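You operate a simulated robot arm through the tools that you are given. There is no shell and no other tool. Be economical: measure what you need, move in short steps, check, and stop when the job is done.

The job below is to be done with a simulated two-armed robot. You get a single attempt, and the scene is never put back.

## Task
Put one of the glue bottles from the top of the stack on the turntable on the bench top. Put one of the steel rings from the top of the blue shelf stand on the top of the paddle rack. Put the red capped fitting on the second shelf from the bottom from the top of the blue rack away on the middle shelf of the blue rack. Do these in any order. Set down upright: glue bottle, red capped fitting.

The check looks at the end state, three seconds after you hand in, the way a careful person would. Anything else that was tipped, shoved, dropped, spilled or broken makes it a failure.

## Robot
Two 7-joint arms with three-finger grippers on one trunk, on a base that drives. Base frame: it is fixed to the floor where the robot stands at the start and does not move with it; the origin is under the middle of the robot, x ahead of it, y to its left, z up; the surface under the hand at the start is at about z = 460. Units: mm, degrees, N and s.
The left shoulder is at the start at [30, 124, 1008], the right one opposite. With the tool pointing down near the work surface each hand reaches from about 100 to 660 mm from the robot's upright axis, wherever it stands, measured 20 degrees to its own side. Places, roughly: bench top [-2000, 1800, 900]; middle shelf of the blue rack [-4600, 0, 800]; red capped fitting (4x4x7 cm) [-4700, 300, 500]; steel ring [1500, -4000, 1000]; top of the paddle rack [1600, -3300, 900]. Payload 2.2 kg a hand.
Tool frame (each hand has its own): the origin (TCP) lies between the finger pads and is the grasp point; the fingertips stand 28 mm ahead of it; z points along the fingers, y is the line along which they close. Largest opening 102 mm; the body of the gripper starts 71 mm behind the TCP.
Orientation is told as [roll, pitch, yaw] about the base's x, y, z axes, in that order, counted from this pose: with the fingers straight down and closing along the base's y, the tool's x points along the base's -x, its y along +y and its z along -z.

## Interface
- The arms move only by the tool move_arm. It takes "left_targets", "right_targets" or both (then of equal length, played together; a hand with none holds still); each is a list of rows, each a list of 7 numbers: the shift along the tool's x, y, z in units of 200 mm (1.0 is 200 mm), then the turn, a rotation vector about the tool's x, y, z in units of 90 degrees (1.0 is 90 degrees), then the closure in counts, from 0 (fully open) to 255 (shut). In form: [[x, y, z, wx, wy, wz, hand], ...]. A call has 1 to 20 rows; each row is the pose to reach, as a shift and turn from the pose commanded when the call began, along the tool's axes at that moment. A call with a number of a shift or a turn outside -1 to 1 is refused whole. Each row takes 0.2 s and may step no farther than 50 mm and 8.6 degrees from the row before; otherwise, or with a gripper value out of range, the whole call is refused. Where a pose cannot be reached the arm comes as near as it can. A force on the tool above 40 N (or 10 N above the force at the start of the call, whichever is more), or a blocked arm, ends the call early, and 0.2 s more pass. Each finger halts on what it meets, pressing with about 31 N; the grip force reading is that of the motor and also rises with nothing between the fingers. The clock runs only during rows and for 0.2 s after the last one: add rows that repeat a pose to give the fingers time. It gives the time, the measured TCP pose, the force on the tool (base axes), the opening and the grip force at its end, in the units of the frame above (readings bear some noise), with the torque about the TCP (base axes, N m) and any sound that the robot's microphone picked up.
- Cameras (640 x 400 px; columns grow to the right, rows downward): "scene" is now at [42.9, -1.9, 1715.6]; the picture's right is [-0.04, -1.00, 0.00], its down [-0.81, 0.03, -0.59] and it looks along [0.59, -0.02, -0.81] (base axes); focal length 286 px, centre (320, 200). "left" rides on the left gripper at [72, 38, -86] in its tool frame; the picture's right is [-0.46, 0.89, 0.00], its down [-0.60, -0.32, -0.73] and it looks along [-0.65, -0.34, 0.68] (tool axes); focal length 256 px, centre (320, 200). "right" rides on the right gripper at [69, 44, -86] in its tool frame; the picture's right is [-0.53, 0.85, 0.00], its down [-0.58, -0.36, -0.73] and it looks along [-0.62, -0.39, 0.68] (tool axes); focal length 256 px, centre (320, 200). There is no depth. A picture from a camera that has moved, and an enlarged one, comes with that camera's place and axes in the base frame and with its lens.
- capture(camera): a new picture of that camera. It takes no simulated time.
- move_column(by): slides the trunk up (or, below 0, down) by that many mm; the arms and the scene camera ride with it, the base frame stays. It gives what a move gives, with no picture.
- roll_base(legs): drives the robot by 1 to 6 legs, each [ahead, left, turn to the left] in mm, mm and degrees, along the robot's own axes; the way and the turn of a leg run together, so that a leg with both is an arc; at most 1500 mm and 180 degrees a leg. The arms and the cameras ride along, it lands a little off, and it stops where it bumps. It gives what a move gives.
- pan_tilt(pan, tilt): turns the head with the scene camera to pan (to the left, within 143 degrees either way) and tilt (down, from -29 to 69), counted from straight ahead of the robot. It gives what a move gives.
- zoom(camera, box): a new picture of the part [left, top, right, bottom] of that camera's present view, enlarged. It takes no simulated time.
- sign_off(): hands the job in; it is judged then, once.

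Go step by step. Nothing tells you exact positions but the pictures and the camera data: compare them with the known pose of the tool, close in by small moves and look again before you grip or let go. The budget is 165 turns and 118 pictures, counting those below and the enlarged ones. Unless the task says otherwise, let go and move clear before handing in, and close with one line.

The tools are called after "Request:" as name(argument=value, ...) on one line, values as JSON. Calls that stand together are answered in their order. move_arm: Moves the arms, as the interface text tells. Its arguments: {"type":"object","properties":{"left_targets":{"type":"array","items":{"type":"array","items":{"type":"number"}}},"right_targets":{"type":"array","items":{"type":"array","items":{"type":"number"}}}},"required":[]} The other tools are called the same way: move_column (by) slides the trunk up or down; roll_base (legs) drives the base; pan_tilt (pan, tilt) turns the head that bears the scene camera; capture (camera) takes a picture; zoom (camera, box) takes an enlarged picture of a part of a camera's view; sign_off () hands the job in.

At the start:

```text
clock: 0.0
left_tcp_pos: [608.1, 322.4, 1052.2]
left_tcp_rot: [0.1, -0.1, 0.0]
left_ft_force: [0.0, -1.0, 0.6]
left_torque: [0.02, 0.02, -0.03]
left_gripper_width: 102.2
left_finger_force: 0.1
right_tcp_pos: [398.0, -128.2, 1066.8]
right_tcp_rot: [-0.1, 0.0, 0.0]
right_ft_force: [-0.7, 0.1, -0.6]
right_torque: [0.02, 0.02, -0.03]
right_gripper_width: 102.1
right_finger_force: 0.1
trunk travel left (down, up): [-250.0, 290.0]
robot x, y, heading: [0.7, 0.7, 0.1]
head pan, tilt: [-2.3, 54.0]
```

scene: 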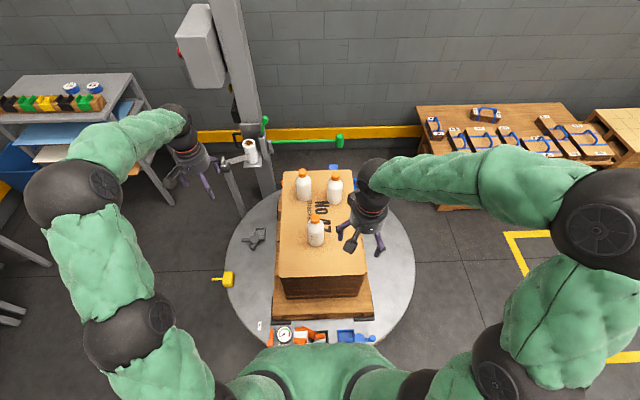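
right: 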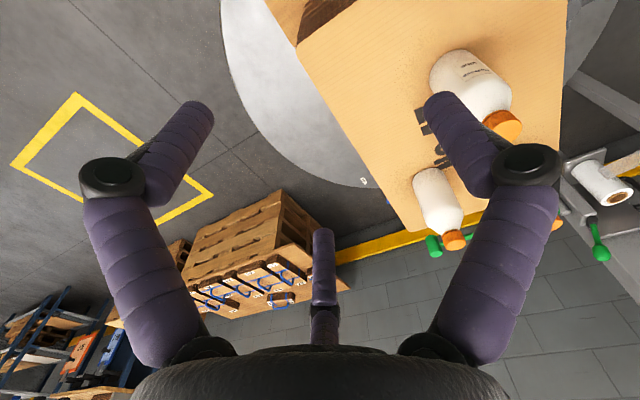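
left: 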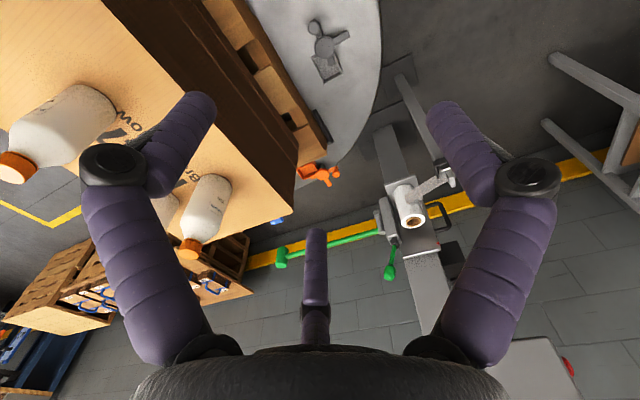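

I see three glue bottles on the box ahead of me on the turntable. I'll look closer at them before planning the grasp.

Request:
zoom(camera="scene", box=[220, 140, 420, 350])

Request:
pan_tilt(pan=140, tilt=20)

Request:
capture(camera="scene")

Request:
pan_tilt(pan=-75, tilt=15)

Request:
capture(camera="scene")

Request:
pan_tilt(pan=-143, tilt=15)

Request:
capture(camera="scene")

```text
1.90 times, centred on (320, 245) of scene
camera zoom: at [42.9, -1.9, 1715.6], right [-0.04, -1.0, 0.0], down [-0.81, 0.03, -0.59], along [0.59, -0.02, -0.81], focal length 544 px, centre (320, 114)
```

zoom: 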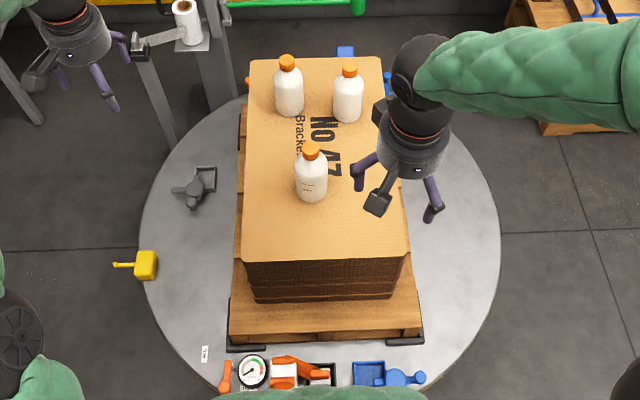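

```text
clock: 2.3
left_tcp_pos: [607.8, 322.6, 1052.2]
left_tcp_rot: [0.0, -0.1, 0.0]
left_ft_force: [-0.1, 0.8, 0.2]
left_torque: [0.02, 0.02, 0.01]
left_gripper_width: 102.0
left_finger_force: 0.0
right_tcp_pos: [398.1, -128.5, 1067.1]
right_tcp_rot: [0.0, -0.1, 0.0]
right_ft_force: [0.0, 0.2, 0.2]
right_torque: [-0.01, 0.03, -0.02]
right_gripper_width: 102.0
right_finger_force: 0.1
trunk travel left (down, up): [-250.0, 290.0]
robot x, y, heading: [-2.1, 2.2, -0.5]
head pan, tilt: [140.0, 20.0]
```

```text
113 pictures are left
camera scene: at [-101.5, 61.0, 1766.4], right [0.64, 0.77, 0.0], down [0.26, -0.22, -0.94], along [-0.72, 0.6, -0.34], focal length 286 px, centre (320, 200)
```

scene: 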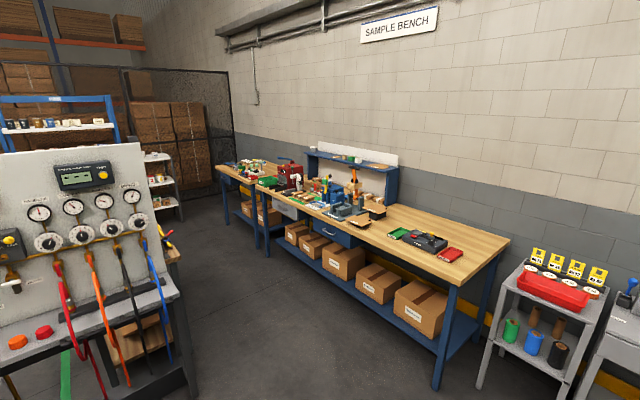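

```text
clock: 5.4
left_tcp_pos: [607.1, 323.1, 1049.9]
left_tcp_rot: [0.0, 0.0, 0.0]
left_ft_force: [0.6, 0.0, -0.3]
left_torque: [0.03, 0.01, -0.02]
left_gripper_width: 102.1
left_finger_force: 0.0
right_tcp_pos: [399.3, -128.2, 1066.8]
right_tcp_rot: [0.0, -0.1, 0.0]
right_ft_force: [-0.5, 0.3, 0.3]
right_torque: [-0.03, 0.0, 0.01]
right_gripper_width: 102.2
right_finger_force: 0.0
trunk travel left (down, up): [-250.0, 290.0]
robot x, y, heading: [-3.0, 0.1, 0.1]
head pan, tilt: [-75.0, 15.0]
```

```text
112 pictures are left
camera scene: at [-5.9, -89.2, 1774.6], right [-0.97, -0.26, 0.0], down [-0.07, 0.25, -0.97], along [0.25, -0.93, -0.26], focal length 286 px, centre (320, 200)
```

scene: 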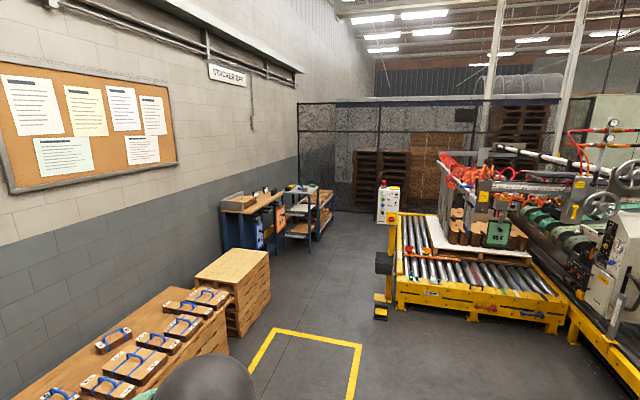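

```text
clock: 6.8
left_tcp_pos: [608.3, 322.0, 1050.9]
left_tcp_rot: [-0.1, 0.0, 0.0]
left_ft_force: [1.1, -0.5, -0.2]
left_torque: [-0.03, 0.01, 0.03]
left_gripper_width: 102.2
left_finger_force: 0.1
right_tcp_pos: [399.0, -129.0, 1066.2]
right_tcp_rot: [0.0, 0.0, 0.0]
right_ft_force: [-0.2, -0.8, 0.4]
right_torque: [-0.01, -0.01, -0.01]
right_gripper_width: 101.8
right_finger_force: 0.0
trunk travel left (down, up): [-250.0, 290.0]
robot x, y, heading: [-2.7, 2.3, 0.3]
head pan, tilt: [-143.0, 15.0]
```

```text
111 pictures are left
camera scene: at [-104.7, -55.2, 1774.6], right [-0.6, 0.8, 0.0], down [0.21, 0.16, -0.97], along [-0.77, -0.58, -0.26], focal length 286 px, centre (320, 200)
```

scene: 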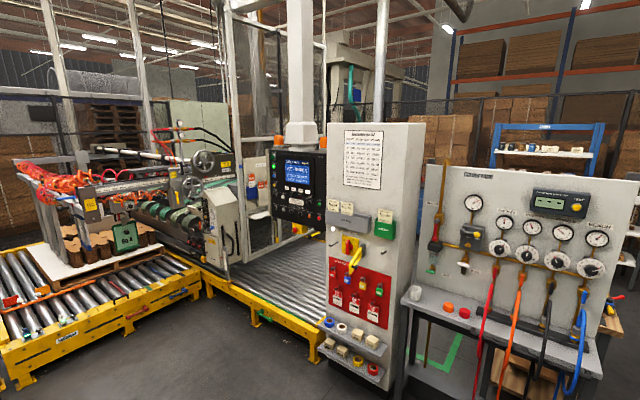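

The front bottle triangulates to about (540, -3), cap top at about 940 and box top at about 825. I'll move the right hand over it and check.

Request:
move_arm(right_targets=[[-0.18, 0.16, 0, 0, 0, 0, 0], [-0.36, 0.32, 0, 0, 0, 0, 0], [-0.54, 0.47, 0, 0, 0, 0, 0], [-0.71, 0.625, 0, 0, 0, 0, 0], [-0.71, 0.625, 0, 0, 0, 0, 0]])

Request:
capture(camera="right")

Request:
pan_tilt(pan=0, tilt=50)

Request:
capture(camera="scene")

```text
clock: 8.0
left_tcp_pos: [607.3, 323.2, 1052.7]
left_tcp_rot: [0.0, 0.0, 0.0]
left_ft_force: [0.5, -0.6, 0.5]
left_torque: [0.0, -0.02, -0.01]
left_gripper_width: 101.8
left_finger_force: 0.1
right_tcp_pos: [537.4, -3.5, 1067.0]
right_tcp_rot: [0.0, 0.0, 0.0]
right_ft_force: [-0.3, 0.1, 0.1]
right_torque: [0.01, -0.06, 0.0]
right_gripper_width: 102.0
right_finger_force: 0.0
trunk travel left (down, up): [-250.0, 290.0]
robot x, y, heading: [3.4, -1.8, 0.1]
head pan, tilt: [-143.0, 15.0]
```

```text
110 pictures are left
camera right: at [467.4, 40.3, 1154.7], right [0.53, 0.85, 0.0], down [0.58, -0.36, 0.73], along [0.62, -0.39, -0.68], focal length 256 px, centre (320, 200)
```

right: 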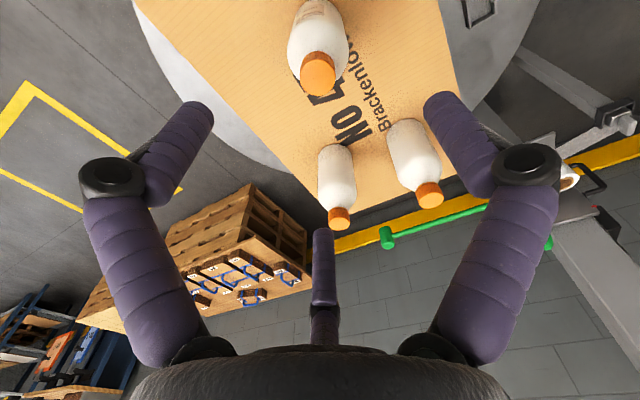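

```text
clock: 10.2
left_tcp_pos: [608.0, 323.1, 1051.6]
left_tcp_rot: [0.0, -0.1, -0.1]
left_ft_force: [0.0, -0.1, -0.2]
left_torque: [-0.01, 0.03, 0.03]
left_gripper_width: 101.9
left_finger_force: 0.0
right_tcp_pos: [538.2, -3.9, 1067.0]
right_tcp_rot: [-0.1, 0.0, 0.0]
right_ft_force: [0.6, -0.2, 0.4]
right_torque: [-0.03, 0.0, 0.01]
right_gripper_width: 102.0
right_finger_force: 0.2
trunk travel left (down, up): [-250.0, 290.0]
robot x, y, heading: [0.2, -2.1, 0.2]
head pan, tilt: [0.0, 50.0]
```

```text
109 pictures are left
camera scene: at [46.9, 1.1, 1720.8], right [0.0, -1.0, 0.0], down [-0.77, 0.0, -0.64], along [0.64, 0.0, -0.77], focal length 286 px, centre (320, 200)
```

scene: 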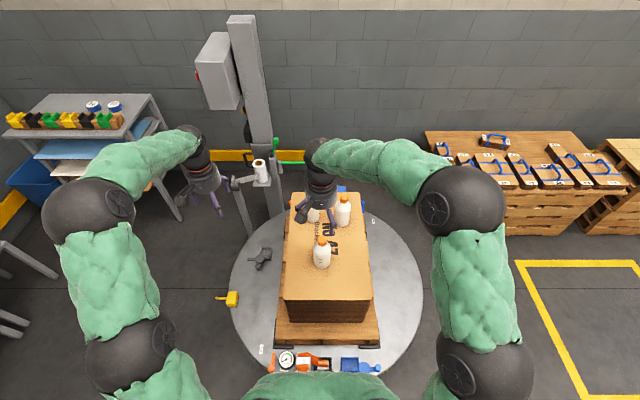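

The cap is nearly under the hand, at about (534, -6, 933). I'll descend partway and check again.

Request:
move_arm(right_targets=[[0.01, -0.01, 0.18, 0, 0, 0, 0], [0.015, -0.01, 0.36, 0, 0, 0, 0], [0.015, -0.01, 0.36, 0, 0, 0, 0]])

Request:
capture(camera="right")

Request:
zoom(camera="scene", box=[250, 140, 410, 300])

```text
clock: 11.0
left_tcp_pos: [607.8, 322.8, 1052.0]
left_tcp_rot: [0.0, 0.0, 0.0]
left_ft_force: [0.5, 0.1, -0.1]
left_torque: [0.05, 0.0, 0.04]
left_gripper_width: 102.0
left_finger_force: 0.0
right_tcp_pos: [535.2, -6.4, 995.3]
right_tcp_rot: [-0.1, -0.1, -0.1]
right_ft_force: [0.4, -0.6, -0.2]
right_torque: [0.02, 0.0, -0.01]
right_gripper_width: 101.9
right_finger_force: 0.1
trunk travel left (down, up): [-250.0, 290.0]
robot x, y, heading: [2.2, -0.5, 0.2]
head pan, tilt: [0.0, 50.0]
```

```text
108 pictures are left
camera right: at [464.2, 36.8, 1082.9], right [0.53, 0.85, 0.0], down [0.58, -0.36, 0.73], along [0.62, -0.39, -0.68], focal length 256 px, centre (320, 200)
```

right: 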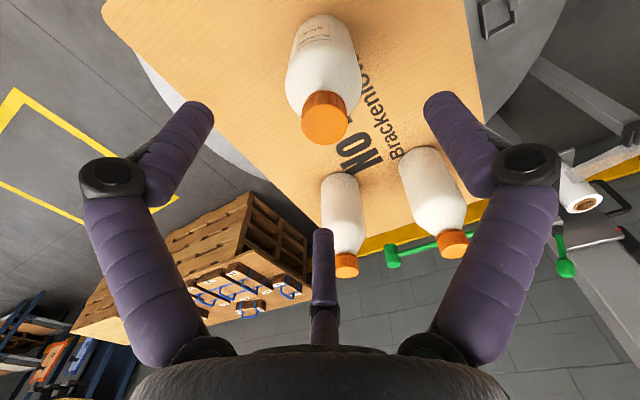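

```text
2.50 times, centred on (330, 220) of scene
camera zoom: at [46.6, 0.9, 1720.8], right [0.0, -1.0, 0.0], down [-0.77, 0.0, -0.64], along [0.64, 0.0, -0.77], focal length 714 px, centre (295, 150)
```

zoom: 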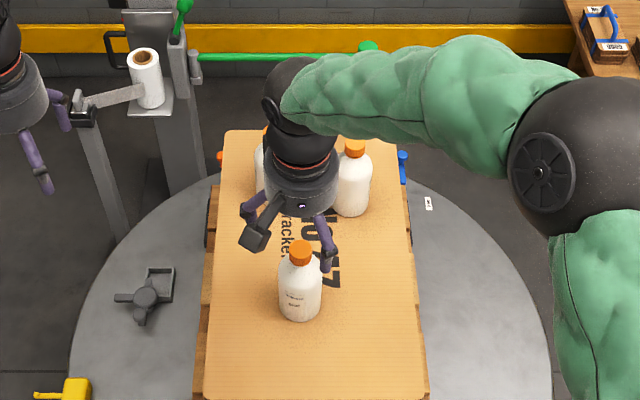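

Cap top is at about (540, -7, 938). I'll descend to TCP z about 880 and close on the body.

Request:
move_arm(right_targets=[[-0.025, 0, 0.1, 0, 0, 0, 0], [-0.025, 0, 0.25, 0, 0, 0, 0], [-0.025, 0, 0.4, 0, 0, 0, 0], [-0.025, 0, 0.5, 0, 0, 0, 0], [-0.025, 0, 0.575, 0, 0, 0, 0], [-0.025, 0, 0.575, 0, 0, 0, 0]])

Request:
capture(camera="right")

```text
clock: 12.4
left_tcp_pos: [607.7, 322.5, 1051.8]
left_tcp_rot: [0.0, 0.1, 0.0]
left_ft_force: [0.4, -0.3, -0.8]
left_torque: [-0.01, -0.02, -0.04]
left_gripper_width: 102.2
left_finger_force: 0.0
right_tcp_pos: [541.9, -4.8, 879.9]
right_tcp_rot: [-0.1, 0.0, 0.0]
right_ft_force: [-0.1, 0.1, -0.6]
right_torque: [-0.01, 0.01, -0.02]
right_gripper_width: 101.8
right_finger_force: 0.1
trunk travel left (down, up): [-250.0, 290.0]
robot x, y, heading: [-0.2, -1.5, -0.3]
head pan, tilt: [0.0, 50.0]
```

```text
106 pictures are left
camera right: at [472.0, 39.2, 966.9], right [0.53, 0.84, 0.0], down [0.58, -0.36, 0.73], along [0.62, -0.39, -0.68], focal length 256 px, centre (320, 200)
```

right: 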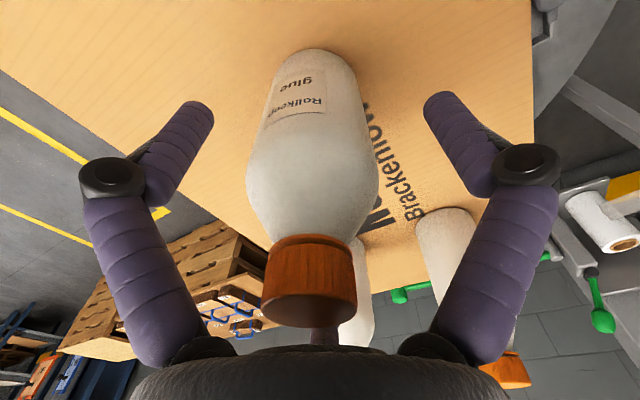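

The bottle is centred between the fingers. Closing.

Request:
move_arm(right_targets=[[0, 0, 0, 0, 0, 0, 80], [0, 0, 0, 0, 0, 0, 160], [0, 0, 0, 0, 0, 0, 255], [0, 0, 0, 0, 0, 0, 255], [0, 0, 0, 0, 0, 0, 255]])

Request:
capture(camera="right")

```text
clock: 13.6
left_tcp_pos: [607.8, 323.2, 1051.9]
left_tcp_rot: [0.0, 0.0, -0.1]
left_ft_force: [-0.9, 0.5, -1.3]
left_torque: [-0.01, 0.0, -0.01]
left_gripper_width: 102.0
left_finger_force: 0.2
right_tcp_pos: [541.6, -4.6, 880.0]
right_tcp_rot: [0.0, -0.1, 0.0]
right_ft_force: [-1.0, -0.5, 1.5]
right_torque: [-0.12, 0.19, 0.0]
right_gripper_width: 58.3
right_finger_force: 31.1
trunk travel left (down, up): [-250.0, 290.0]
robot x, y, heading: [-0.0, 1.4, 0.1]
head pan, tilt: [0.0, 50.0]
```

```text
105 pictures are left
camera right: at [471.9, 39.2, 967.1], right [0.53, 0.85, 0.0], down [0.58, -0.36, 0.73], along [0.62, -0.39, -0.68], focal length 256 px, centre (320, 200)
```

right: 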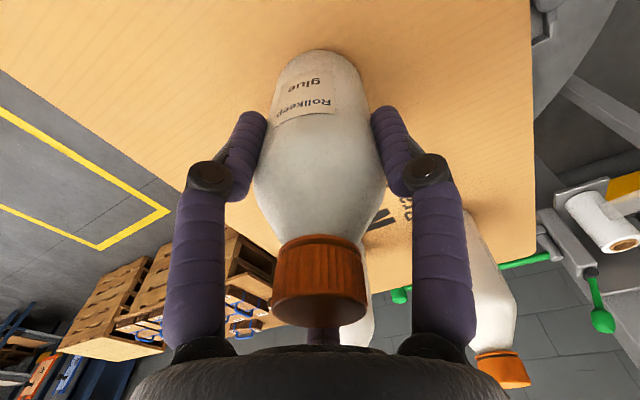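

Gripped at 58 mm. Lift straight up and check for the hold.

Request:
move_arm(right_targets=[[0, 0, -0.05, 0, 0, 0, 255], [0, 0, -0.2, 0, 0, 0, 255], [0, 0, -0.4, 0, 0, 0, 255], [0, 0, -0.6, 0, 0, 0, 255], [0.2, 0, -0.7, 0, 0, 0, 255], [0.4, 0, -0.75, 0, 0, 0, 255], [0.6, 0, -0.75, 0, 0, 0, 255], [0.7, 0, -0.75, 0, 0, 0, 255]])

Request:
capture(camera="scene")

Request:
capture(camera="right")

```text
clock: 15.4
left_tcp_pos: [608.3, 322.5, 1052.4]
left_tcp_rot: [-0.1, 0.0, 0.0]
left_ft_force: [0.5, -0.5, -0.3]
left_torque: [-0.01, -0.02, -0.01]
left_gripper_width: 102.0
left_finger_force: 0.0
right_tcp_pos: [402.2, -5.0, 1031.0]
right_tcp_rot: [0.0, 0.1, 0.0]
right_ft_force: [-0.1, -0.2, -3.2]
right_torque: [-0.01, 0.01, 0.0]
right_gripper_width: 58.3
right_finger_force: 31.2
trunk travel left (down, up): [-250.0, 290.0]
robot x, y, heading: [3.8, -2.2, -0.1]
head pan, tilt: [0.0, 50.0]
```

```text
104 pictures are left
camera scene: at [47.2, 1.1, 1720.8], right [0.0, -1.0, 0.0], down [-0.77, 0.0, -0.64], along [0.64, 0.0, -0.77], focal length 286 px, centre (320, 200)
```

scene: 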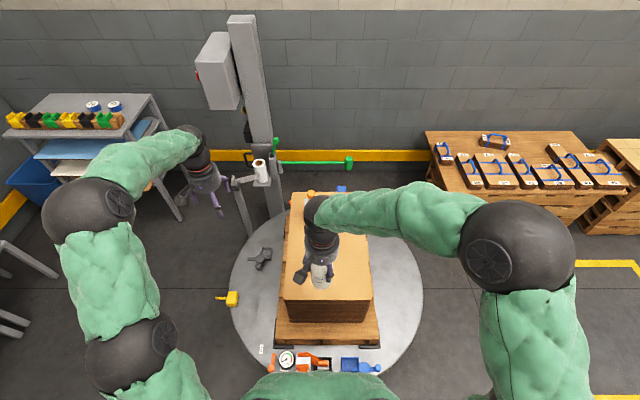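

```text
103 pictures are left
camera right: at [331.4, 39.1, 1117.2], right [0.53, 0.85, 0.0], down [0.58, -0.36, 0.73], along [0.62, -0.39, -0.68], focal length 256 px, centre (320, 200)
```

right: 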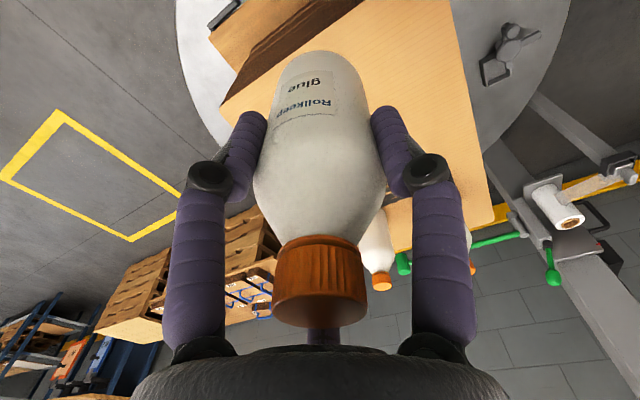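

The bottle is held; its base is about 93 mm under the TCP and the box top is at about 787. I'll tuck the left hand in, then turn left and drive towards the right end of the bench, whose front edge is near y = 1230.

Request:
move_arm(left_targets=[[0.2, 0, 0, 0, 0, 0, 0], [0.4, 0, 0, 0, 0, 0, 0], [0.6, 0, 0, 0, 0, 0, 0], [0.8, 0, 0, 0, 0, 0, 0], [1.0, 0, 0, 0, 0, 0, 0]])

Request:
roll_base(legs=[[-100, 0, 0], [0, 0, 90], [0, 700, 0]])

Request:
pan_tilt(pan=0, tilt=35)

Request:
capture(camera="scene")

```text
clock: 16.6
left_tcp_pos: [406.9, 322.9, 1051.4]
left_tcp_rot: [0.0, -0.2, 0.0]
left_ft_force: [0.4, -0.5, -0.2]
left_torque: [-0.02, -0.03, -0.05]
left_gripper_width: 102.1
left_finger_force: 0.0
right_tcp_pos: [401.3, -4.9, 1029.7]
right_tcp_rot: [0.0, -0.1, 0.0]
right_ft_force: [-0.5, -0.6, -3.8]
right_torque: [0.0, -0.03, -0.01]
right_gripper_width: 58.4
right_finger_force: 30.9
trunk travel left (down, up): [-250.0, 290.0]
robot x, y, heading: [0.8, -1.9, 0.1]
head pan, tilt: [0.0, 50.0]
```

```text
clock: 24.9
left_tcp_pos: [-1101.2, 434.6, 1050.0]
left_tcp_rot: [-0.1, 0.0, 88.6]
left_ft_force: [-1.1, -0.3, 0.3]
left_torque: [0.0, -0.04, 0.04]
left_gripper_width: 101.9
left_finger_force: 0.1
right_tcp_pos: [-774.8, 421.3, 1030.8]
right_tcp_rot: [0.1, -0.1, 88.5]
right_ft_force: [-0.3, 0.0, -2.9]
right_torque: [0.01, -0.03, 0.0]
right_gripper_width: 58.3
right_finger_force: 31.6
trunk travel left (down, up): [-250.0, 290.0]
robot x, y, heading: [-789.7, 17.5, 88.7]
head pan, tilt: [0.0, 50.0]
```

```text
clock: 25.7
left_tcp_pos: [-1100.0, 435.6, 1049.5]
left_tcp_rot: [0.0, 0.0, 88.4]
left_ft_force: [-0.4, 0.2, 0.7]
left_torque: [0.0, 0.0, -0.02]
left_gripper_width: 102.2
left_finger_force: 0.1
right_tcp_pos: [-774.3, 422.4, 1029.7]
right_tcp_rot: [0.0, 0.1, 88.5]
right_ft_force: [-0.3, -0.1, -3.8]
right_torque: [-0.04, -0.02, 0.02]
right_gripper_width: 58.3
right_finger_force: 30.9
trunk travel left (down, up): [-250.0, 290.0]
robot x, y, heading: [-788.8, 20.8, 88.4]
head pan, tilt: [0.0, 35.0]
```

```text
102 pictures are left
camera scene: at [-787.8, 79.6, 1742.5], right [1.0, -0.03, 0.0], down [-0.01, -0.57, -0.82], along [0.02, 0.82, -0.57], focal length 286 px, centre (320, 200)
```

scene: 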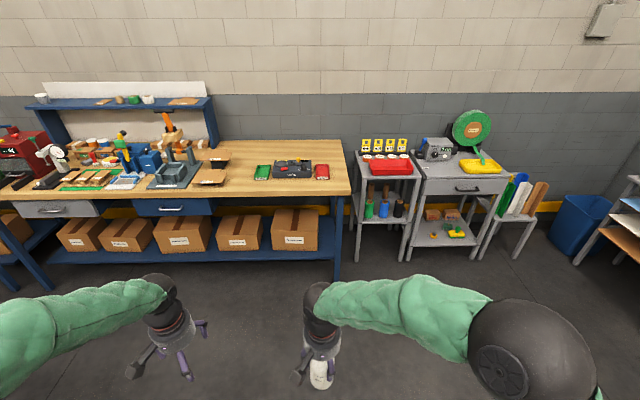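

Bench front edge appears at y about 1350, with clear space between the brown trays and the green box. I'll drive nearer and look down at it.

Request:
roll_base(legs=[[0, 0, 1.6], [0, 500, 0], [650, 0, 0]])

Request:
pan_tilt(pan=0, tilt=50)

Request:
capture(camera="scene")

Request:
capture(camera="right")

```text
clock: 32.1
left_tcp_pos: [-1586.2, 1083.4, 1049.1]
left_tcp_rot: [0.1, 0.0, 89.0]
left_ft_force: [-0.2, -0.1, 0.1]
left_torque: [-0.03, 0.01, -0.01]
left_gripper_width: 101.9
left_finger_force: 0.1
right_tcp_pos: [-1260.5, 1072.7, 1029.5]
right_tcp_rot: [0.0, 0.1, 89.0]
right_ft_force: [-0.3, 0.2, -4.3]
right_torque: [-0.02, 0.0, 0.02]
right_gripper_width: 58.0
right_finger_force: 31.2
trunk travel left (down, up): [-250.0, 290.0]
robot x, y, heading: [-1271.7, 672.6, 88.6]
head pan, tilt: [0.0, 35.0]
```

```text
clock: 32.9
left_tcp_pos: [-1586.5, 1083.2, 1051.2]
left_tcp_rot: [0.0, 0.0, 89.0]
left_ft_force: [0.3, 0.4, 0.5]
left_torque: [0.0, 0.01, 0.01]
left_gripper_width: 101.8
left_finger_force: 0.0
right_tcp_pos: [-1259.5, 1072.6, 1031.6]
right_tcp_rot: [0.0, 0.1, 89.1]
right_ft_force: [0.2, 0.1, -3.4]
right_torque: [-0.03, -0.01, -0.03]
right_gripper_width: 58.2
right_finger_force: 30.6
trunk travel left (down, up): [-250.0, 290.0]
robot x, y, heading: [-1273.1, 671.0, 89.1]
head pan, tilt: [0.0, 50.0]
```

```text
101 pictures are left
camera scene: at [-1271.1, 718.8, 1720.9], right [1.0, -0.02, 0.0], down [-0.01, -0.77, -0.64], along [0.01, 0.64, -0.77], focal length 286 px, centre (320, 200)
```

scene: 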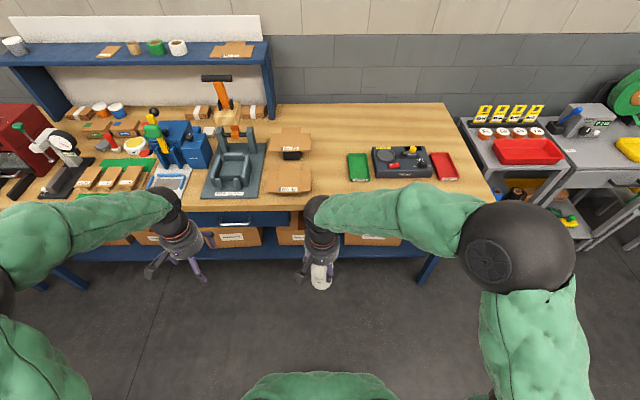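

```text
100 pictures are left
camera right: at [-1305.8, 1003.9, 1117.3], right [-0.84, 0.55, 0.0], down [0.37, 0.57, 0.73], along [0.4, 0.61, -0.68], focal length 256 px, centre (320, 200)
```

right: 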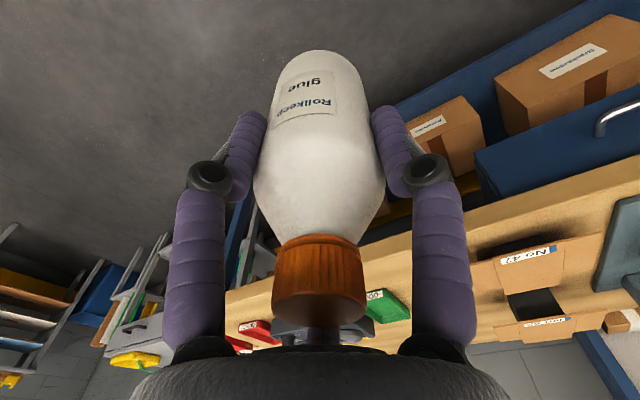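

The gap between the brown trays and the green box at about (-1225, 1500) is free, about 150 mm wide. I'll drive closer with the bottle raised a little.

Request:
move_arm(right_targets=[[0, 0, -0.2, 0, 0, 0, 255], [0, 0, -0.25, 0, 0, 0, 255]])

Request:
roll_base(legs=[[230, 40, 1]])

Request:
capture(camera="scene")

```text
clock: 33.5
left_tcp_pos: [-1586.0, 1083.4, 1049.4]
left_tcp_rot: [0.0, 0.0, 89.1]
left_ft_force: [-0.2, 0.1, 0.9]
left_torque: [-0.01, -0.03, -0.03]
left_gripper_width: 102.0
left_finger_force: 0.1
right_tcp_pos: [-1261.1, 1072.9, 1080.7]
right_tcp_rot: [0.1, 0.1, 89.0]
right_ft_force: [-0.7, -0.5, -3.5]
right_torque: [-0.02, 0.0, 0.0]
right_gripper_width: 58.2
right_finger_force: 31.0
trunk travel left (down, up): [-250.0, 290.0]
robot x, y, heading: [-1273.2, 669.0, 88.9]
head pan, tilt: [0.0, 50.0]
```

```text
clock: 35.3
left_tcp_pos: [-1631.4, 1309.7, 1049.4]
left_tcp_rot: [0.0, 0.1, 90.0]
left_ft_force: [0.9, 0.0, 0.1]
left_torque: [-0.01, 0.0, -0.01]
left_gripper_width: 102.1
left_finger_force: 0.1
right_tcp_pos: [-1306.3, 1301.7, 1080.7]
right_tcp_rot: [0.0, 0.1, 89.9]
right_ft_force: [-0.2, 0.3, -3.4]
right_torque: [-0.06, 0.02, -0.01]
right_gripper_width: 58.4
right_finger_force: 31.1
trunk travel left (down, up): [-250.0, 290.0]
robot x, y, heading: [-1309.5, 899.3, 89.9]
head pan, tilt: [0.0, 50.0]
```

```text
99 pictures are left
camera scene: at [-1309.8, 950.6, 1720.7], right [1.0, 0.0, 0.0], down [0.0, -0.77, -0.64], along [0.0, 0.64, -0.77], focal length 286 px, centre (320, 200)
```

scene: 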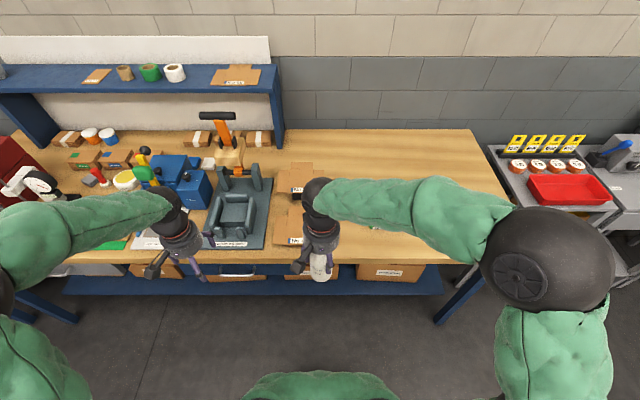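

Extend the right hand over the gap, still high, and check from both cameras.

Request:
move_arm(right_targets=[[-0.15, -0.15, 0, 0, 0, 0, 255], [-0.3, -0.3, 0, 0, 0, 0, 255], [-0.5, -0.4, 0, 0, 0, 0, 255], [-0.72, -0.405, 0, 0, 0, 0, 255], [-0.9, -0.405, 0, 0, 0, 0, 255], [-0.99, -0.405, 0, 0, 0, 0, 255], [-0.99, -0.405, 0, 0, 0, 0, 255]])

Request:
capture(camera="right")

Request:
capture(camera="scene")

```text
clock: 36.9
left_tcp_pos: [-1630.8, 1308.1, 1050.0]
left_tcp_rot: [0.0, -0.1, 90.1]
left_ft_force: [-0.2, 0.3, 0.6]
left_torque: [-0.01, -0.01, 0.0]
left_gripper_width: 101.9
left_finger_force: 0.1
right_tcp_pos: [-1223.5, 1500.7, 1081.9]
right_tcp_rot: [0.0, -0.1, 90.1]
right_ft_force: [-0.1, 0.6, -4.0]
right_torque: [-0.02, 0.01, -0.01]
right_gripper_width: 58.0
right_finger_force: 31.0
trunk travel left (down, up): [-250.0, 290.0]
robot x, y, heading: [-1309.6, 902.8, 89.9]
head pan, tilt: [0.0, 50.0]
```

```text
98 pictures are left
camera right: at [-1268.5, 1431.1, 1168.6], right [-0.85, 0.53, 0.0], down [0.36, 0.58, 0.73], along [0.39, 0.62, -0.68], focal length 256 px, centre (320, 200)
```

right: 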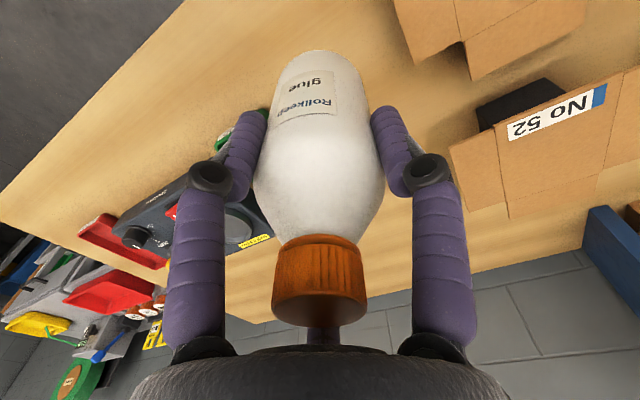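

```text
97 pictures are left
camera scene: at [-1309.3, 948.7, 1720.8], right [1.0, 0.0, 0.0], down [0.0, -0.77, -0.64], along [0.0, 0.64, -0.77], focal length 286 px, centre (320, 200)
```

scene: 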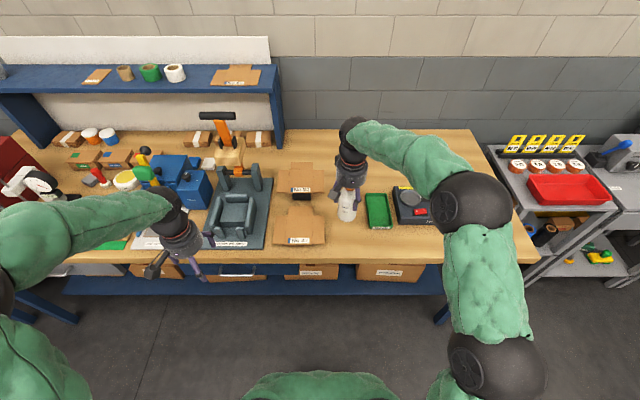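

The spot is free: gap from x = -1296 to -1148, centred on the bottle. Descending to just above the bench.

Request:
move_arm(right_targets=[[0, 0, 0.15, 0, 0, 0, 255], [0, 0, 0.28, 0, 0, 0, 255], [0, 0, 0.37, 0, 0, 0, 255], [0, 0, 0.37, 0, 0, 0, 255]])

Request:
capture(camera="right")

Request:
zoom(camera="scene", box=[270, 140, 430, 260])

```text
clock: 37.9
left_tcp_pos: [-1631.4, 1308.7, 1051.2]
left_tcp_rot: [-0.1, 0.1, 90.0]
left_ft_force: [-0.7, -0.5, 0.1]
left_torque: [-0.01, -0.02, -0.02]
left_gripper_width: 102.1
left_finger_force: 0.1
right_tcp_pos: [-1224.4, 1497.7, 1005.2]
right_tcp_rot: [0.1, -0.1, 89.9]
right_ft_force: [-0.3, -0.2, -3.1]
right_torque: [0.0, -0.01, 0.04]
right_gripper_width: 58.2
right_finger_force: 30.2
trunk travel left (down, up): [-250.0, 290.0]
robot x, y, heading: [-1308.5, 899.0, 89.8]
head pan, tilt: [0.0, 50.0]
```

```text
96 pictures are left
camera right: at [-1269.1, 1429.8, 1093.1], right [-0.85, 0.53, 0.0], down [0.36, 0.58, 0.73], along [0.39, 0.62, -0.68], focal length 256 px, centre (320, 200)
```

right: 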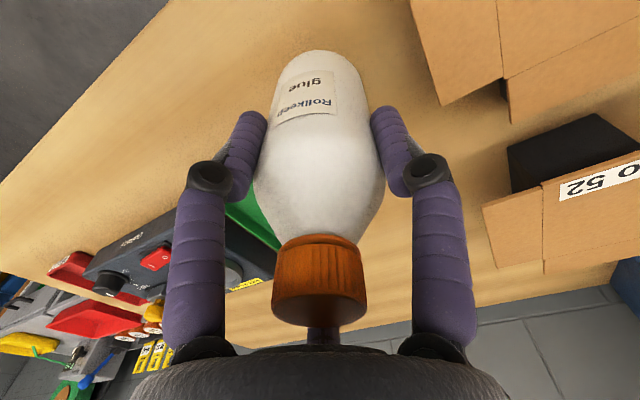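

```text
3.33 times, centred on (350, 200) of scene
camera zoom: at [-1309.5, 948.7, 1720.8], right [1.0, 0.0, 0.0], down [0.0, -0.77, -0.64], along [0.0, 0.64, -0.77], focal length 952 px, centre (220, 200)
```

zoom: 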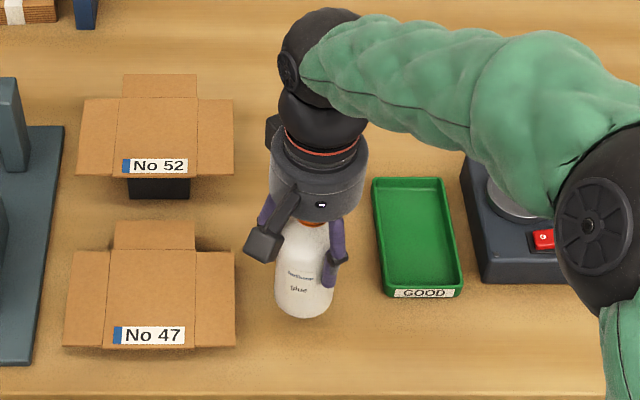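

Creeping down in small steps until contact shows in the force.

Request:
move_arm(right_targets=[[0, 0, 0.015, 0, 0, 0, 255], [0, 0, 0.03, 0, 0, 0, 255], [0, 0, 0.045, 0, 0, 0, 255]])

Request:
move_arm(right_targets=[[0, 0, 0.01, 0, 0, 0, 255], [0, 0, 0.02, 0, 0, 0, 255]])

```text
clock: 38.7
left_tcp_pos: [-1630.9, 1308.3, 1048.9]
left_tcp_rot: [0.0, -0.1, 90.0]
left_ft_force: [-0.5, -0.3, 0.0]
left_torque: [-0.01, -0.03, 0.03]
left_gripper_width: 101.8
left_finger_force: 0.0
right_tcp_pos: [-1223.8, 1500.3, 996.4]
right_tcp_rot: [-0.1, 0.1, 90.0]
right_ft_force: [-0.2, -0.9, -4.0]
right_torque: [0.0, 0.03, 0.01]
right_gripper_width: 58.3
right_finger_force: 30.9
trunk travel left (down, up): [-250.0, 290.0]
robot x, y, heading: [-1309.5, 901.6, 90.1]
head pan, tilt: [0.0, 50.0]
```

```text
clock: 39.3
left_tcp_pos: [-1630.4, 1307.6, 1049.4]
left_tcp_rot: [-0.1, 0.0, 90.0]
left_ft_force: [0.0, 0.0, 0.1]
left_torque: [-0.01, -0.01, 0.0]
left_gripper_width: 102.4
left_finger_force: 0.2
right_tcp_pos: [-1224.6, 1500.9, 993.1]
right_tcp_rot: [0.0, 0.1, 90.0]
right_ft_force: [0.4, -0.3, -3.2]
right_torque: [-0.03, -0.01, 0.01]
right_gripper_width: 58.2
right_finger_force: 30.7
trunk travel left (down, up): [-250.0, 290.0]
robot x, y, heading: [-1309.5, 898.4, 90.1]
head pan, tilt: [0.0, 50.0]
```

Request:
move_arm(right_targets=[[0, 0, 0.01, 0, 0, 0, 255], [0, 0, 0.02, 0, 0, 0, 255]])

Request:
move_arm(right_targets=[[0, 0, 0.01, 0, 0, 0, 255], [0, 0, 0.02, 0, 0, 0, 255]])

Request:
capture(camera="right")

```text
clock: 39.9
left_tcp_pos: [-1631.1, 1308.6, 1050.5]
left_tcp_rot: [0.0, 0.1, 90.0]
left_ft_force: [0.0, 0.8, 0.4]
left_torque: [0.0, -0.02, 0.0]
left_gripper_width: 101.9
left_finger_force: 0.0
right_tcp_pos: [-1224.3, 1499.6, 989.2]
right_tcp_rot: [-0.1, 0.1, 90.0]
right_ft_force: [-0.5, -0.3, -2.6]
right_torque: [-0.02, 0.0, 0.0]
right_gripper_width: 58.5
right_finger_force: 31.0
trunk travel left (down, up): [-250.0, 290.0]
robot x, y, heading: [-1307.3, 899.9, 90.1]
head pan, tilt: [0.0, 50.0]
```

```text
clock: 40.5
left_tcp_pos: [-1631.0, 1308.6, 1049.0]
left_tcp_rot: [0.1, 0.1, 90.0]
left_ft_force: [-0.4, 0.3, -0.5]
left_torque: [-0.01, -0.04, 0.01]
left_gripper_width: 101.7
left_finger_force: 0.0
right_tcp_pos: [-1224.2, 1500.1, 984.6]
right_tcp_rot: [0.0, 0.1, 89.9]
right_ft_force: [-0.2, -0.4, -4.3]
right_torque: [-0.01, 0.02, 0.01]
right_gripper_width: 58.1
right_finger_force: 30.5
trunk travel left (down, up): [-250.0, 290.0]
robot x, y, heading: [-1305.1, 897.7, 90.1]
head pan, tilt: [0.0, 50.0]
```

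```text
94 pictures are left
camera right: at [-1269.7, 1431.2, 1072.4], right [-0.85, 0.53, 0.0], down [0.36, 0.58, 0.73], along [0.39, 0.62, -0.68], focal length 256 px, centre (320, 200)
```

right: 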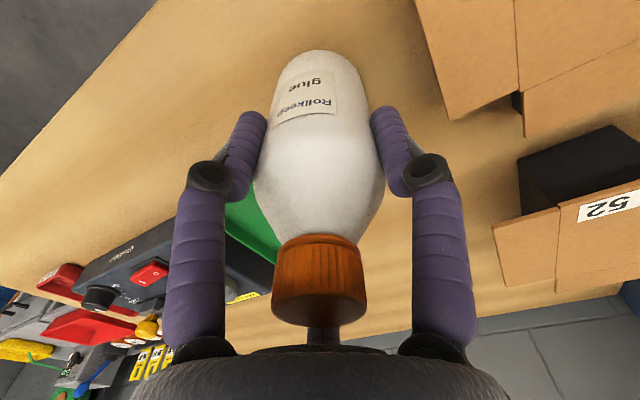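

Request:
move_arm(right_targets=[[0, 0, 0.01, 0, 0, 0, 255], [0, 0, 0.02, 0, 0, 0, 255], [0, 0, 0.03, 0, 0, 0, 255]])

Request:
move_arm(right_targets=[[0, 0, 0.01, 0, 0, 0, 255], [0, 0, 0.02, 0, 0, 0, 255]])

Request:
capture(camera="right")

```text
clock: 41.3
left_tcp_pos: [-1630.8, 1307.8, 1050.1]
left_tcp_rot: [0.1, -0.1, 90.1]
left_ft_force: [-0.7, -0.1, 0.7]
left_torque: [-0.06, -0.02, -0.01]
left_gripper_width: 102.2
left_finger_force: 0.0
right_tcp_pos: [-1224.6, 1500.1, 979.0]
right_tcp_rot: [0.1, 0.0, 90.0]
right_ft_force: [-0.7, 0.1, -3.8]
right_torque: [-0.03, 0.02, 0.02]
right_gripper_width: 58.4
right_finger_force: 30.7
trunk travel left (down, up): [-250.0, 290.0]
robot x, y, heading: [-1312.6, 897.2, 89.9]
head pan, tilt: [0.0, 50.0]
```

```text
clock: 41.9
left_tcp_pos: [-1631.0, 1308.5, 1049.3]
left_tcp_rot: [0.0, 0.0, 90.0]
left_ft_force: [0.2, -1.3, 0.5]
left_torque: [0.0, -0.03, -0.01]
left_gripper_width: 101.9
left_finger_force: 0.0
right_tcp_pos: [-1223.7, 1500.6, 976.7]
right_tcp_rot: [-0.1, 0.1, 90.0]
right_ft_force: [0.7, -0.4, -3.7]
right_torque: [0.01, 0.03, -0.03]
right_gripper_width: 58.1
right_finger_force: 31.4
trunk travel left (down, up): [-250.0, 290.0]
robot x, y, heading: [-1309.1, 897.8, 89.9]
head pan, tilt: [0.0, 50.0]
```

```text
93 pictures are left
camera right: at [-1269.2, 1431.5, 1062.3], right [-0.85, 0.53, 0.0], down [0.36, 0.58, 0.73], along [0.39, 0.62, -0.68], focal length 256 px, centre (320, 200)
```

right: 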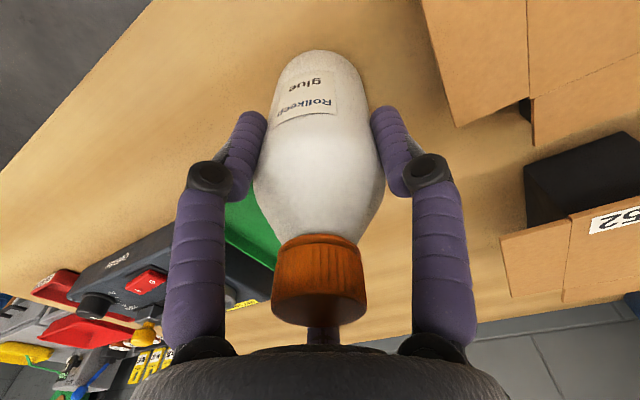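

No contact yet; cross-checking the bench edge suggests the top is nearer z about 860. I keep creeping down.

Request:
move_arm(right_targets=[[0, 0, 0.01, 0, 0, 0, 255], [0, 0, 0.02, 0, 0, 0, 255], [0, 0, 0.03, 0, 0, 0, 255], [0, 0, 0.04, 0, 0, 0, 255]])

Request:
move_arm(right_targets=[[0, 0, 0.01, 0, 0, 0, 255], [0, 0, 0.02, 0, 0, 0, 255], [0, 0, 0.03, 0, 0, 0, 255], [0, 0, 0.04, 0, 0, 0, 255]])

Request:
capture(camera="right")

```text
clock: 42.9
left_tcp_pos: [-1631.7, 1306.0, 1051.7]
left_tcp_rot: [0.0, -0.2, 90.0]
left_ft_force: [-0.3, 0.7, -0.4]
left_torque: [0.03, 0.01, 0.02]
left_gripper_width: 102.1
left_finger_force: 0.0
right_tcp_pos: [-1225.8, 1500.3, 971.9]
right_tcp_rot: [0.0, -0.4, 89.9]
right_ft_force: [-0.4, -1.3, 23.5]
right_torque: [-0.29, -0.17, 0.04]
right_gripper_width: 58.2
right_finger_force: 31.1
trunk travel left (down, up): [-250.0, 290.0]
robot x, y, heading: [-1309.0, 900.5, 90.2]
head pan, tilt: [0.0, 50.0]
```

```text
clock: 43.9
left_tcp_pos: [-1632.1, 1307.7, 1049.8]
left_tcp_rot: [0.0, 0.0, 90.0]
left_ft_force: [0.9, -0.6, 0.0]
left_torque: [-0.05, 0.02, 0.01]
left_gripper_width: 101.9
left_finger_force: 0.1
right_tcp_pos: [-1224.4, 1500.0, 962.1]
right_tcp_rot: [0.0, -0.2, 90.0]
right_ft_force: [-0.5, 4.8, 25.4]
right_torque: [0.07, 0.01, 0.02]
right_gripper_width: 58.6
right_finger_force: 30.9
trunk travel left (down, up): [-250.0, 290.0]
robot x, y, heading: [-1307.0, 902.6, 90.1]
head pan, tilt: [0.0, 50.0]
```

```text
92 pictures are left
camera right: at [-1269.3, 1430.7, 1048.6], right [-0.84, 0.53, 0.0], down [0.36, 0.57, 0.73], along [0.39, 0.62, -0.68], focal length 256 px, centre (320, 200)
```

right: 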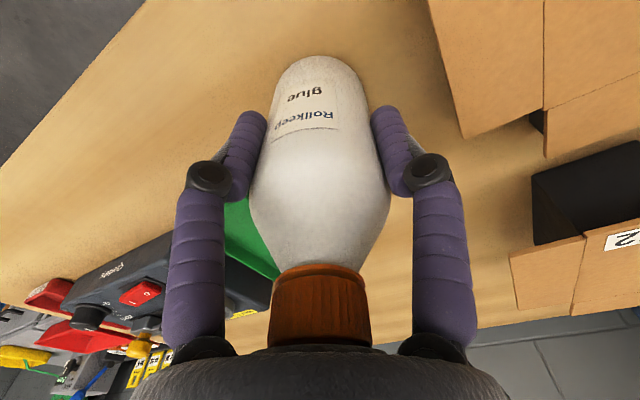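

Contact: the bottle stands on the bench (surface about 880). I'll release the press slightly and open.

Request:
move_arm(right_targets=[[0, 0, -0.008, 0, 0, 0, 255], [0, 0, -0.008, 0, 0, 0, 200], [0, 0, -0.008, 0, 0, 0, 100], [0, 0, -0.008, 0, 0, 0, 30], [0, 0, -0.008, 0, 0, 0, 0], [0, 0, -0.008, 0, 0, 0, 0]])

Request:
capture(camera="right")

```text
clock: 45.3
left_tcp_pos: [-1631.1, 1307.8, 1050.5]
left_tcp_rot: [-0.1, 0.0, 89.9]
left_ft_force: [0.3, 0.0, 0.4]
left_torque: [0.02, 0.0, -0.03]
left_gripper_width: 102.1
left_finger_force: 0.1
right_tcp_pos: [-1223.9, 1500.3, 961.7]
right_tcp_rot: [0.0, 0.1, 90.0]
right_ft_force: [0.2, -0.6, -0.5]
right_torque: [-0.01, -0.04, 0.03]
right_gripper_width: 102.1
right_finger_force: 0.1
trunk travel left (down, up): [-250.0, 290.0]
robot x, y, heading: [-1307.8, 901.5, 89.7]
head pan, tilt: [0.0, 50.0]
```

```text
91 pictures are left
camera right: at [-1269.5, 1430.6, 1048.2], right [-0.85, 0.53, 0.0], down [0.36, 0.58, 0.73], along [0.39, 0.62, -0.68], focal length 256 px, centre (320, 200)
```

right: 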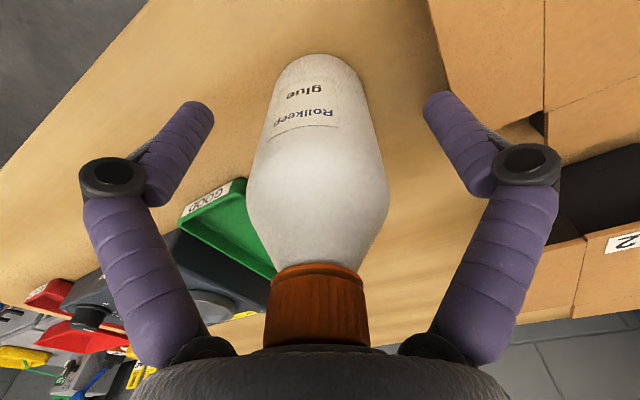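

Released and upright. Lifting straight up, then pulling the hand back.

Request:
move_arm(right_targets=[[0, 0, -0.1, 0, 0, 0, 0], [0, 0, -0.3, 0, 0, 0, 0], [0, 0, -0.5, 0, 0, 0, 0], [0, 0, -0.7, 0, 0, 0, 0], [0, 0, -0.85, 0, 0, 0, 0], [0.2, 0, -0.85, 0, 0, 0, 0], [0.4, 0, -0.85, 0, 0, 0, 0], [0.6, 0, -0.85, 0, 0, 0, 0], [0.8, 0, -0.85, 0, 0, 0, 0], [1.0, 0, -0.85, 0, 0, 0, 0]])

Request:
zoom(camera="scene", box=[230, 130, 430, 270])

Request:
pan_tilt(pan=80, tilt=25)

Request:
capture(camera="scene")

```text
clock: 47.5
left_tcp_pos: [-1632.4, 1306.3, 1050.3]
left_tcp_rot: [0.1, -0.2, 90.1]
left_ft_force: [0.2, -0.2, 0.6]
left_torque: [0.01, 0.01, -0.04]
left_gripper_width: 102.0
left_finger_force: 0.0
right_tcp_pos: [-1224.7, 1298.7, 1130.6]
right_tcp_rot: [0.0, -0.1, 90.0]
right_ft_force: [0.3, 0.6, 0.5]
right_torque: [0.04, 0.01, -0.01]
right_gripper_width: 101.8
right_finger_force: 0.0
trunk travel left (down, up): [-250.0, 290.0]
robot x, y, heading: [-1310.1, 901.0, 90.1]
head pan, tilt: [0.0, 50.0]
```

```text
2.86 times, centred on (330, 200) of scene
camera zoom: at [-1309.2, 946.8, 1720.9], right [1.0, 0.0, 0.0], down [0.0, -0.77, -0.64], along [0.0, 0.64, -0.77], focal length 816 px, centre (291, 200)
```

zoom: 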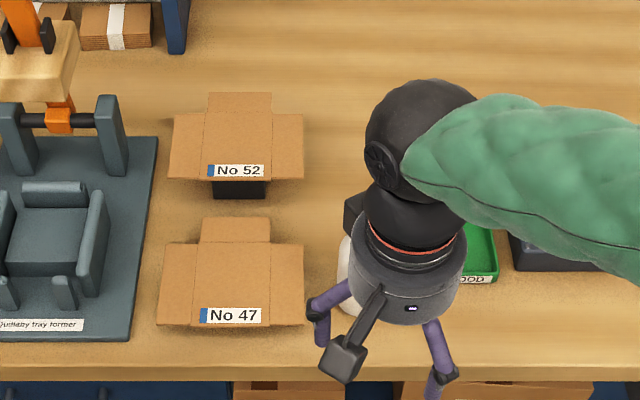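

```text
clock: 49.0
left_tcp_pos: [-1631.4, 1307.6, 1049.7]
left_tcp_rot: [0.1, 0.0, 90.0]
left_ft_force: [0.2, 0.6, -0.1]
left_torque: [-0.01, -0.02, -0.01]
left_gripper_width: 102.0
left_finger_force: 0.1
right_tcp_pos: [-1225.0, 1300.7, 1130.8]
right_tcp_rot: [0.0, 0.0, 90.0]
right_ft_force: [0.6, 0.5, -0.6]
right_torque: [-0.05, -0.01, -0.02]
right_gripper_width: 101.9
right_finger_force: 0.0
trunk travel left (down, up): [-250.0, 290.0]
robot x, y, heading: [-1310.2, 903.9, 90.0]
head pan, tilt: [80.0, 25.0]
```

```text
89 pictures are left
camera scene: at [-1400.3, 887.8, 1758.3], right [0.17, 0.98, 0.0], down [0.42, -0.07, -0.91], along [-0.89, 0.16, -0.42], focal length 286 px, centre (320, 200)
```

scene: 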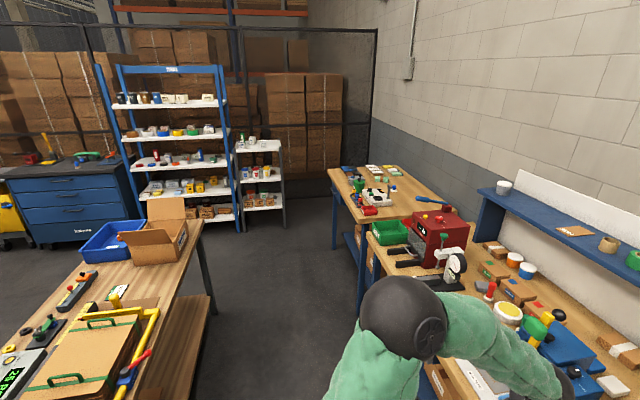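

The bottle is down on the bench. The blue rack stands at about x = -4400 down the aisle, the aisle running from y about 440 to 1390. I'll back off, turn to face it and drive down the aisle centre.

Request:
roll_base(legs=[[-60, -150, 0], [0, 0, 90], [0, -50, 0], [900, 0, 0]])

Request:
pan_tilt(pan=0, tilt=30)

Request:
capture(camera="scene")

```text
clock: 59.0
left_tcp_pos: [-2460.4, 597.4, 1050.1]
left_tcp_rot: [0.0, 0.0, 178.8]
left_ft_force: [0.2, -0.5, -0.1]
left_torque: [0.02, -0.04, 0.0]
left_gripper_width: 102.0
left_finger_force: 0.1
right_tcp_pos: [-2443.7, 1003.2, 1131.0]
right_tcp_rot: [0.0, 0.1, 178.8]
right_ft_force: [0.3, -0.6, 0.2]
right_torque: [0.0, 0.01, 0.01]
right_gripper_width: 102.0
right_finger_force: 0.0
trunk travel left (down, up): [-250.0, 290.0]
robot x, y, heading: [-2046.7, 910.2, 178.6]
head pan, tilt: [80.0, 25.0]
```

```text
clock: 60.5
left_tcp_pos: [-2459.8, 597.7, 1049.9]
left_tcp_rot: [0.0, 0.0, 178.7]
left_ft_force: [-0.4, -0.5, -0.6]
left_torque: [-0.04, 0.02, -0.02]
left_gripper_width: 101.9
left_finger_force: 0.1
right_tcp_pos: [-2443.6, 1004.4, 1130.7]
right_tcp_rot: [0.0, 0.0, 178.8]
right_ft_force: [-0.3, -0.4, -0.1]
right_torque: [-0.02, -0.03, 0.02]
right_gripper_width: 101.9
right_finger_force: 0.1
trunk travel left (down, up): [-250.0, 290.0]
robot x, y, heading: [-2046.2, 912.7, 179.0]
head pan, tilt: [0.0, 30.0]
```

```text
88 pictures are left
camera scene: at [-2106.8, 913.4, 1750.3], right [0.02, 1.0, 0.0], down [0.5, -0.01, -0.87], along [-0.87, 0.02, -0.5], focal length 286 px, centre (320, 200)
```

scene: 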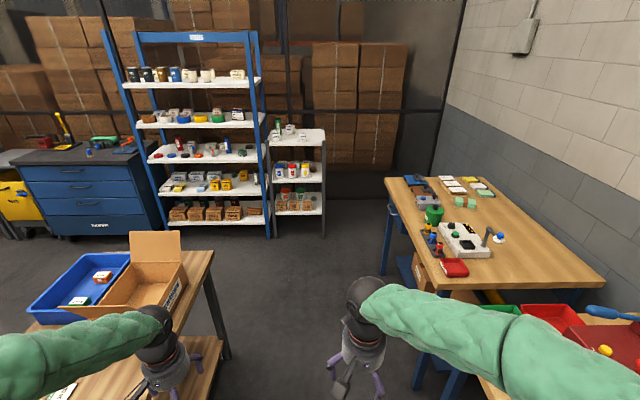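

Aisle is clear ahead. Driving to in front of the rack, then shifting left.

Request:
roll_base(legs=[[1500, 0, 1.0], [120, 0, 0], [0, 480, 0]])

Request:
capture(camera="scene")

```text
clock: 71.4
left_tcp_pos: [-4114.9, 132.5, 1049.4]
left_tcp_rot: [0.0, 0.0, 179.2]
left_ft_force: [-0.4, -0.2, 0.2]
left_torque: [0.03, -0.01, 0.01]
left_gripper_width: 101.8
left_finger_force: 0.0
right_tcp_pos: [-4100.7, 538.4, 1130.8]
right_tcp_rot: [-0.1, 0.0, 179.1]
right_ft_force: [0.0, -0.4, 0.4]
right_torque: [0.02, 0.03, 0.03]
right_gripper_width: 102.1
right_finger_force: 0.2
trunk travel left (down, up): [-250.0, 290.0]
robot x, y, heading: [-3704.3, 448.5, 179.3]
head pan, tilt: [0.0, 30.0]
```

```text
87 pictures are left
camera scene: at [-3763.5, 450.3, 1750.3], right [0.01, 1.0, 0.0], down [0.5, -0.01, -0.87], along [-0.87, 0.01, -0.5], focal length 286 px, centre (320, 200)
```

scene: 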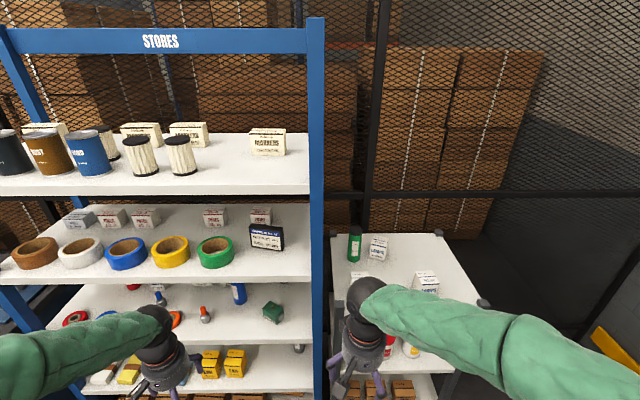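

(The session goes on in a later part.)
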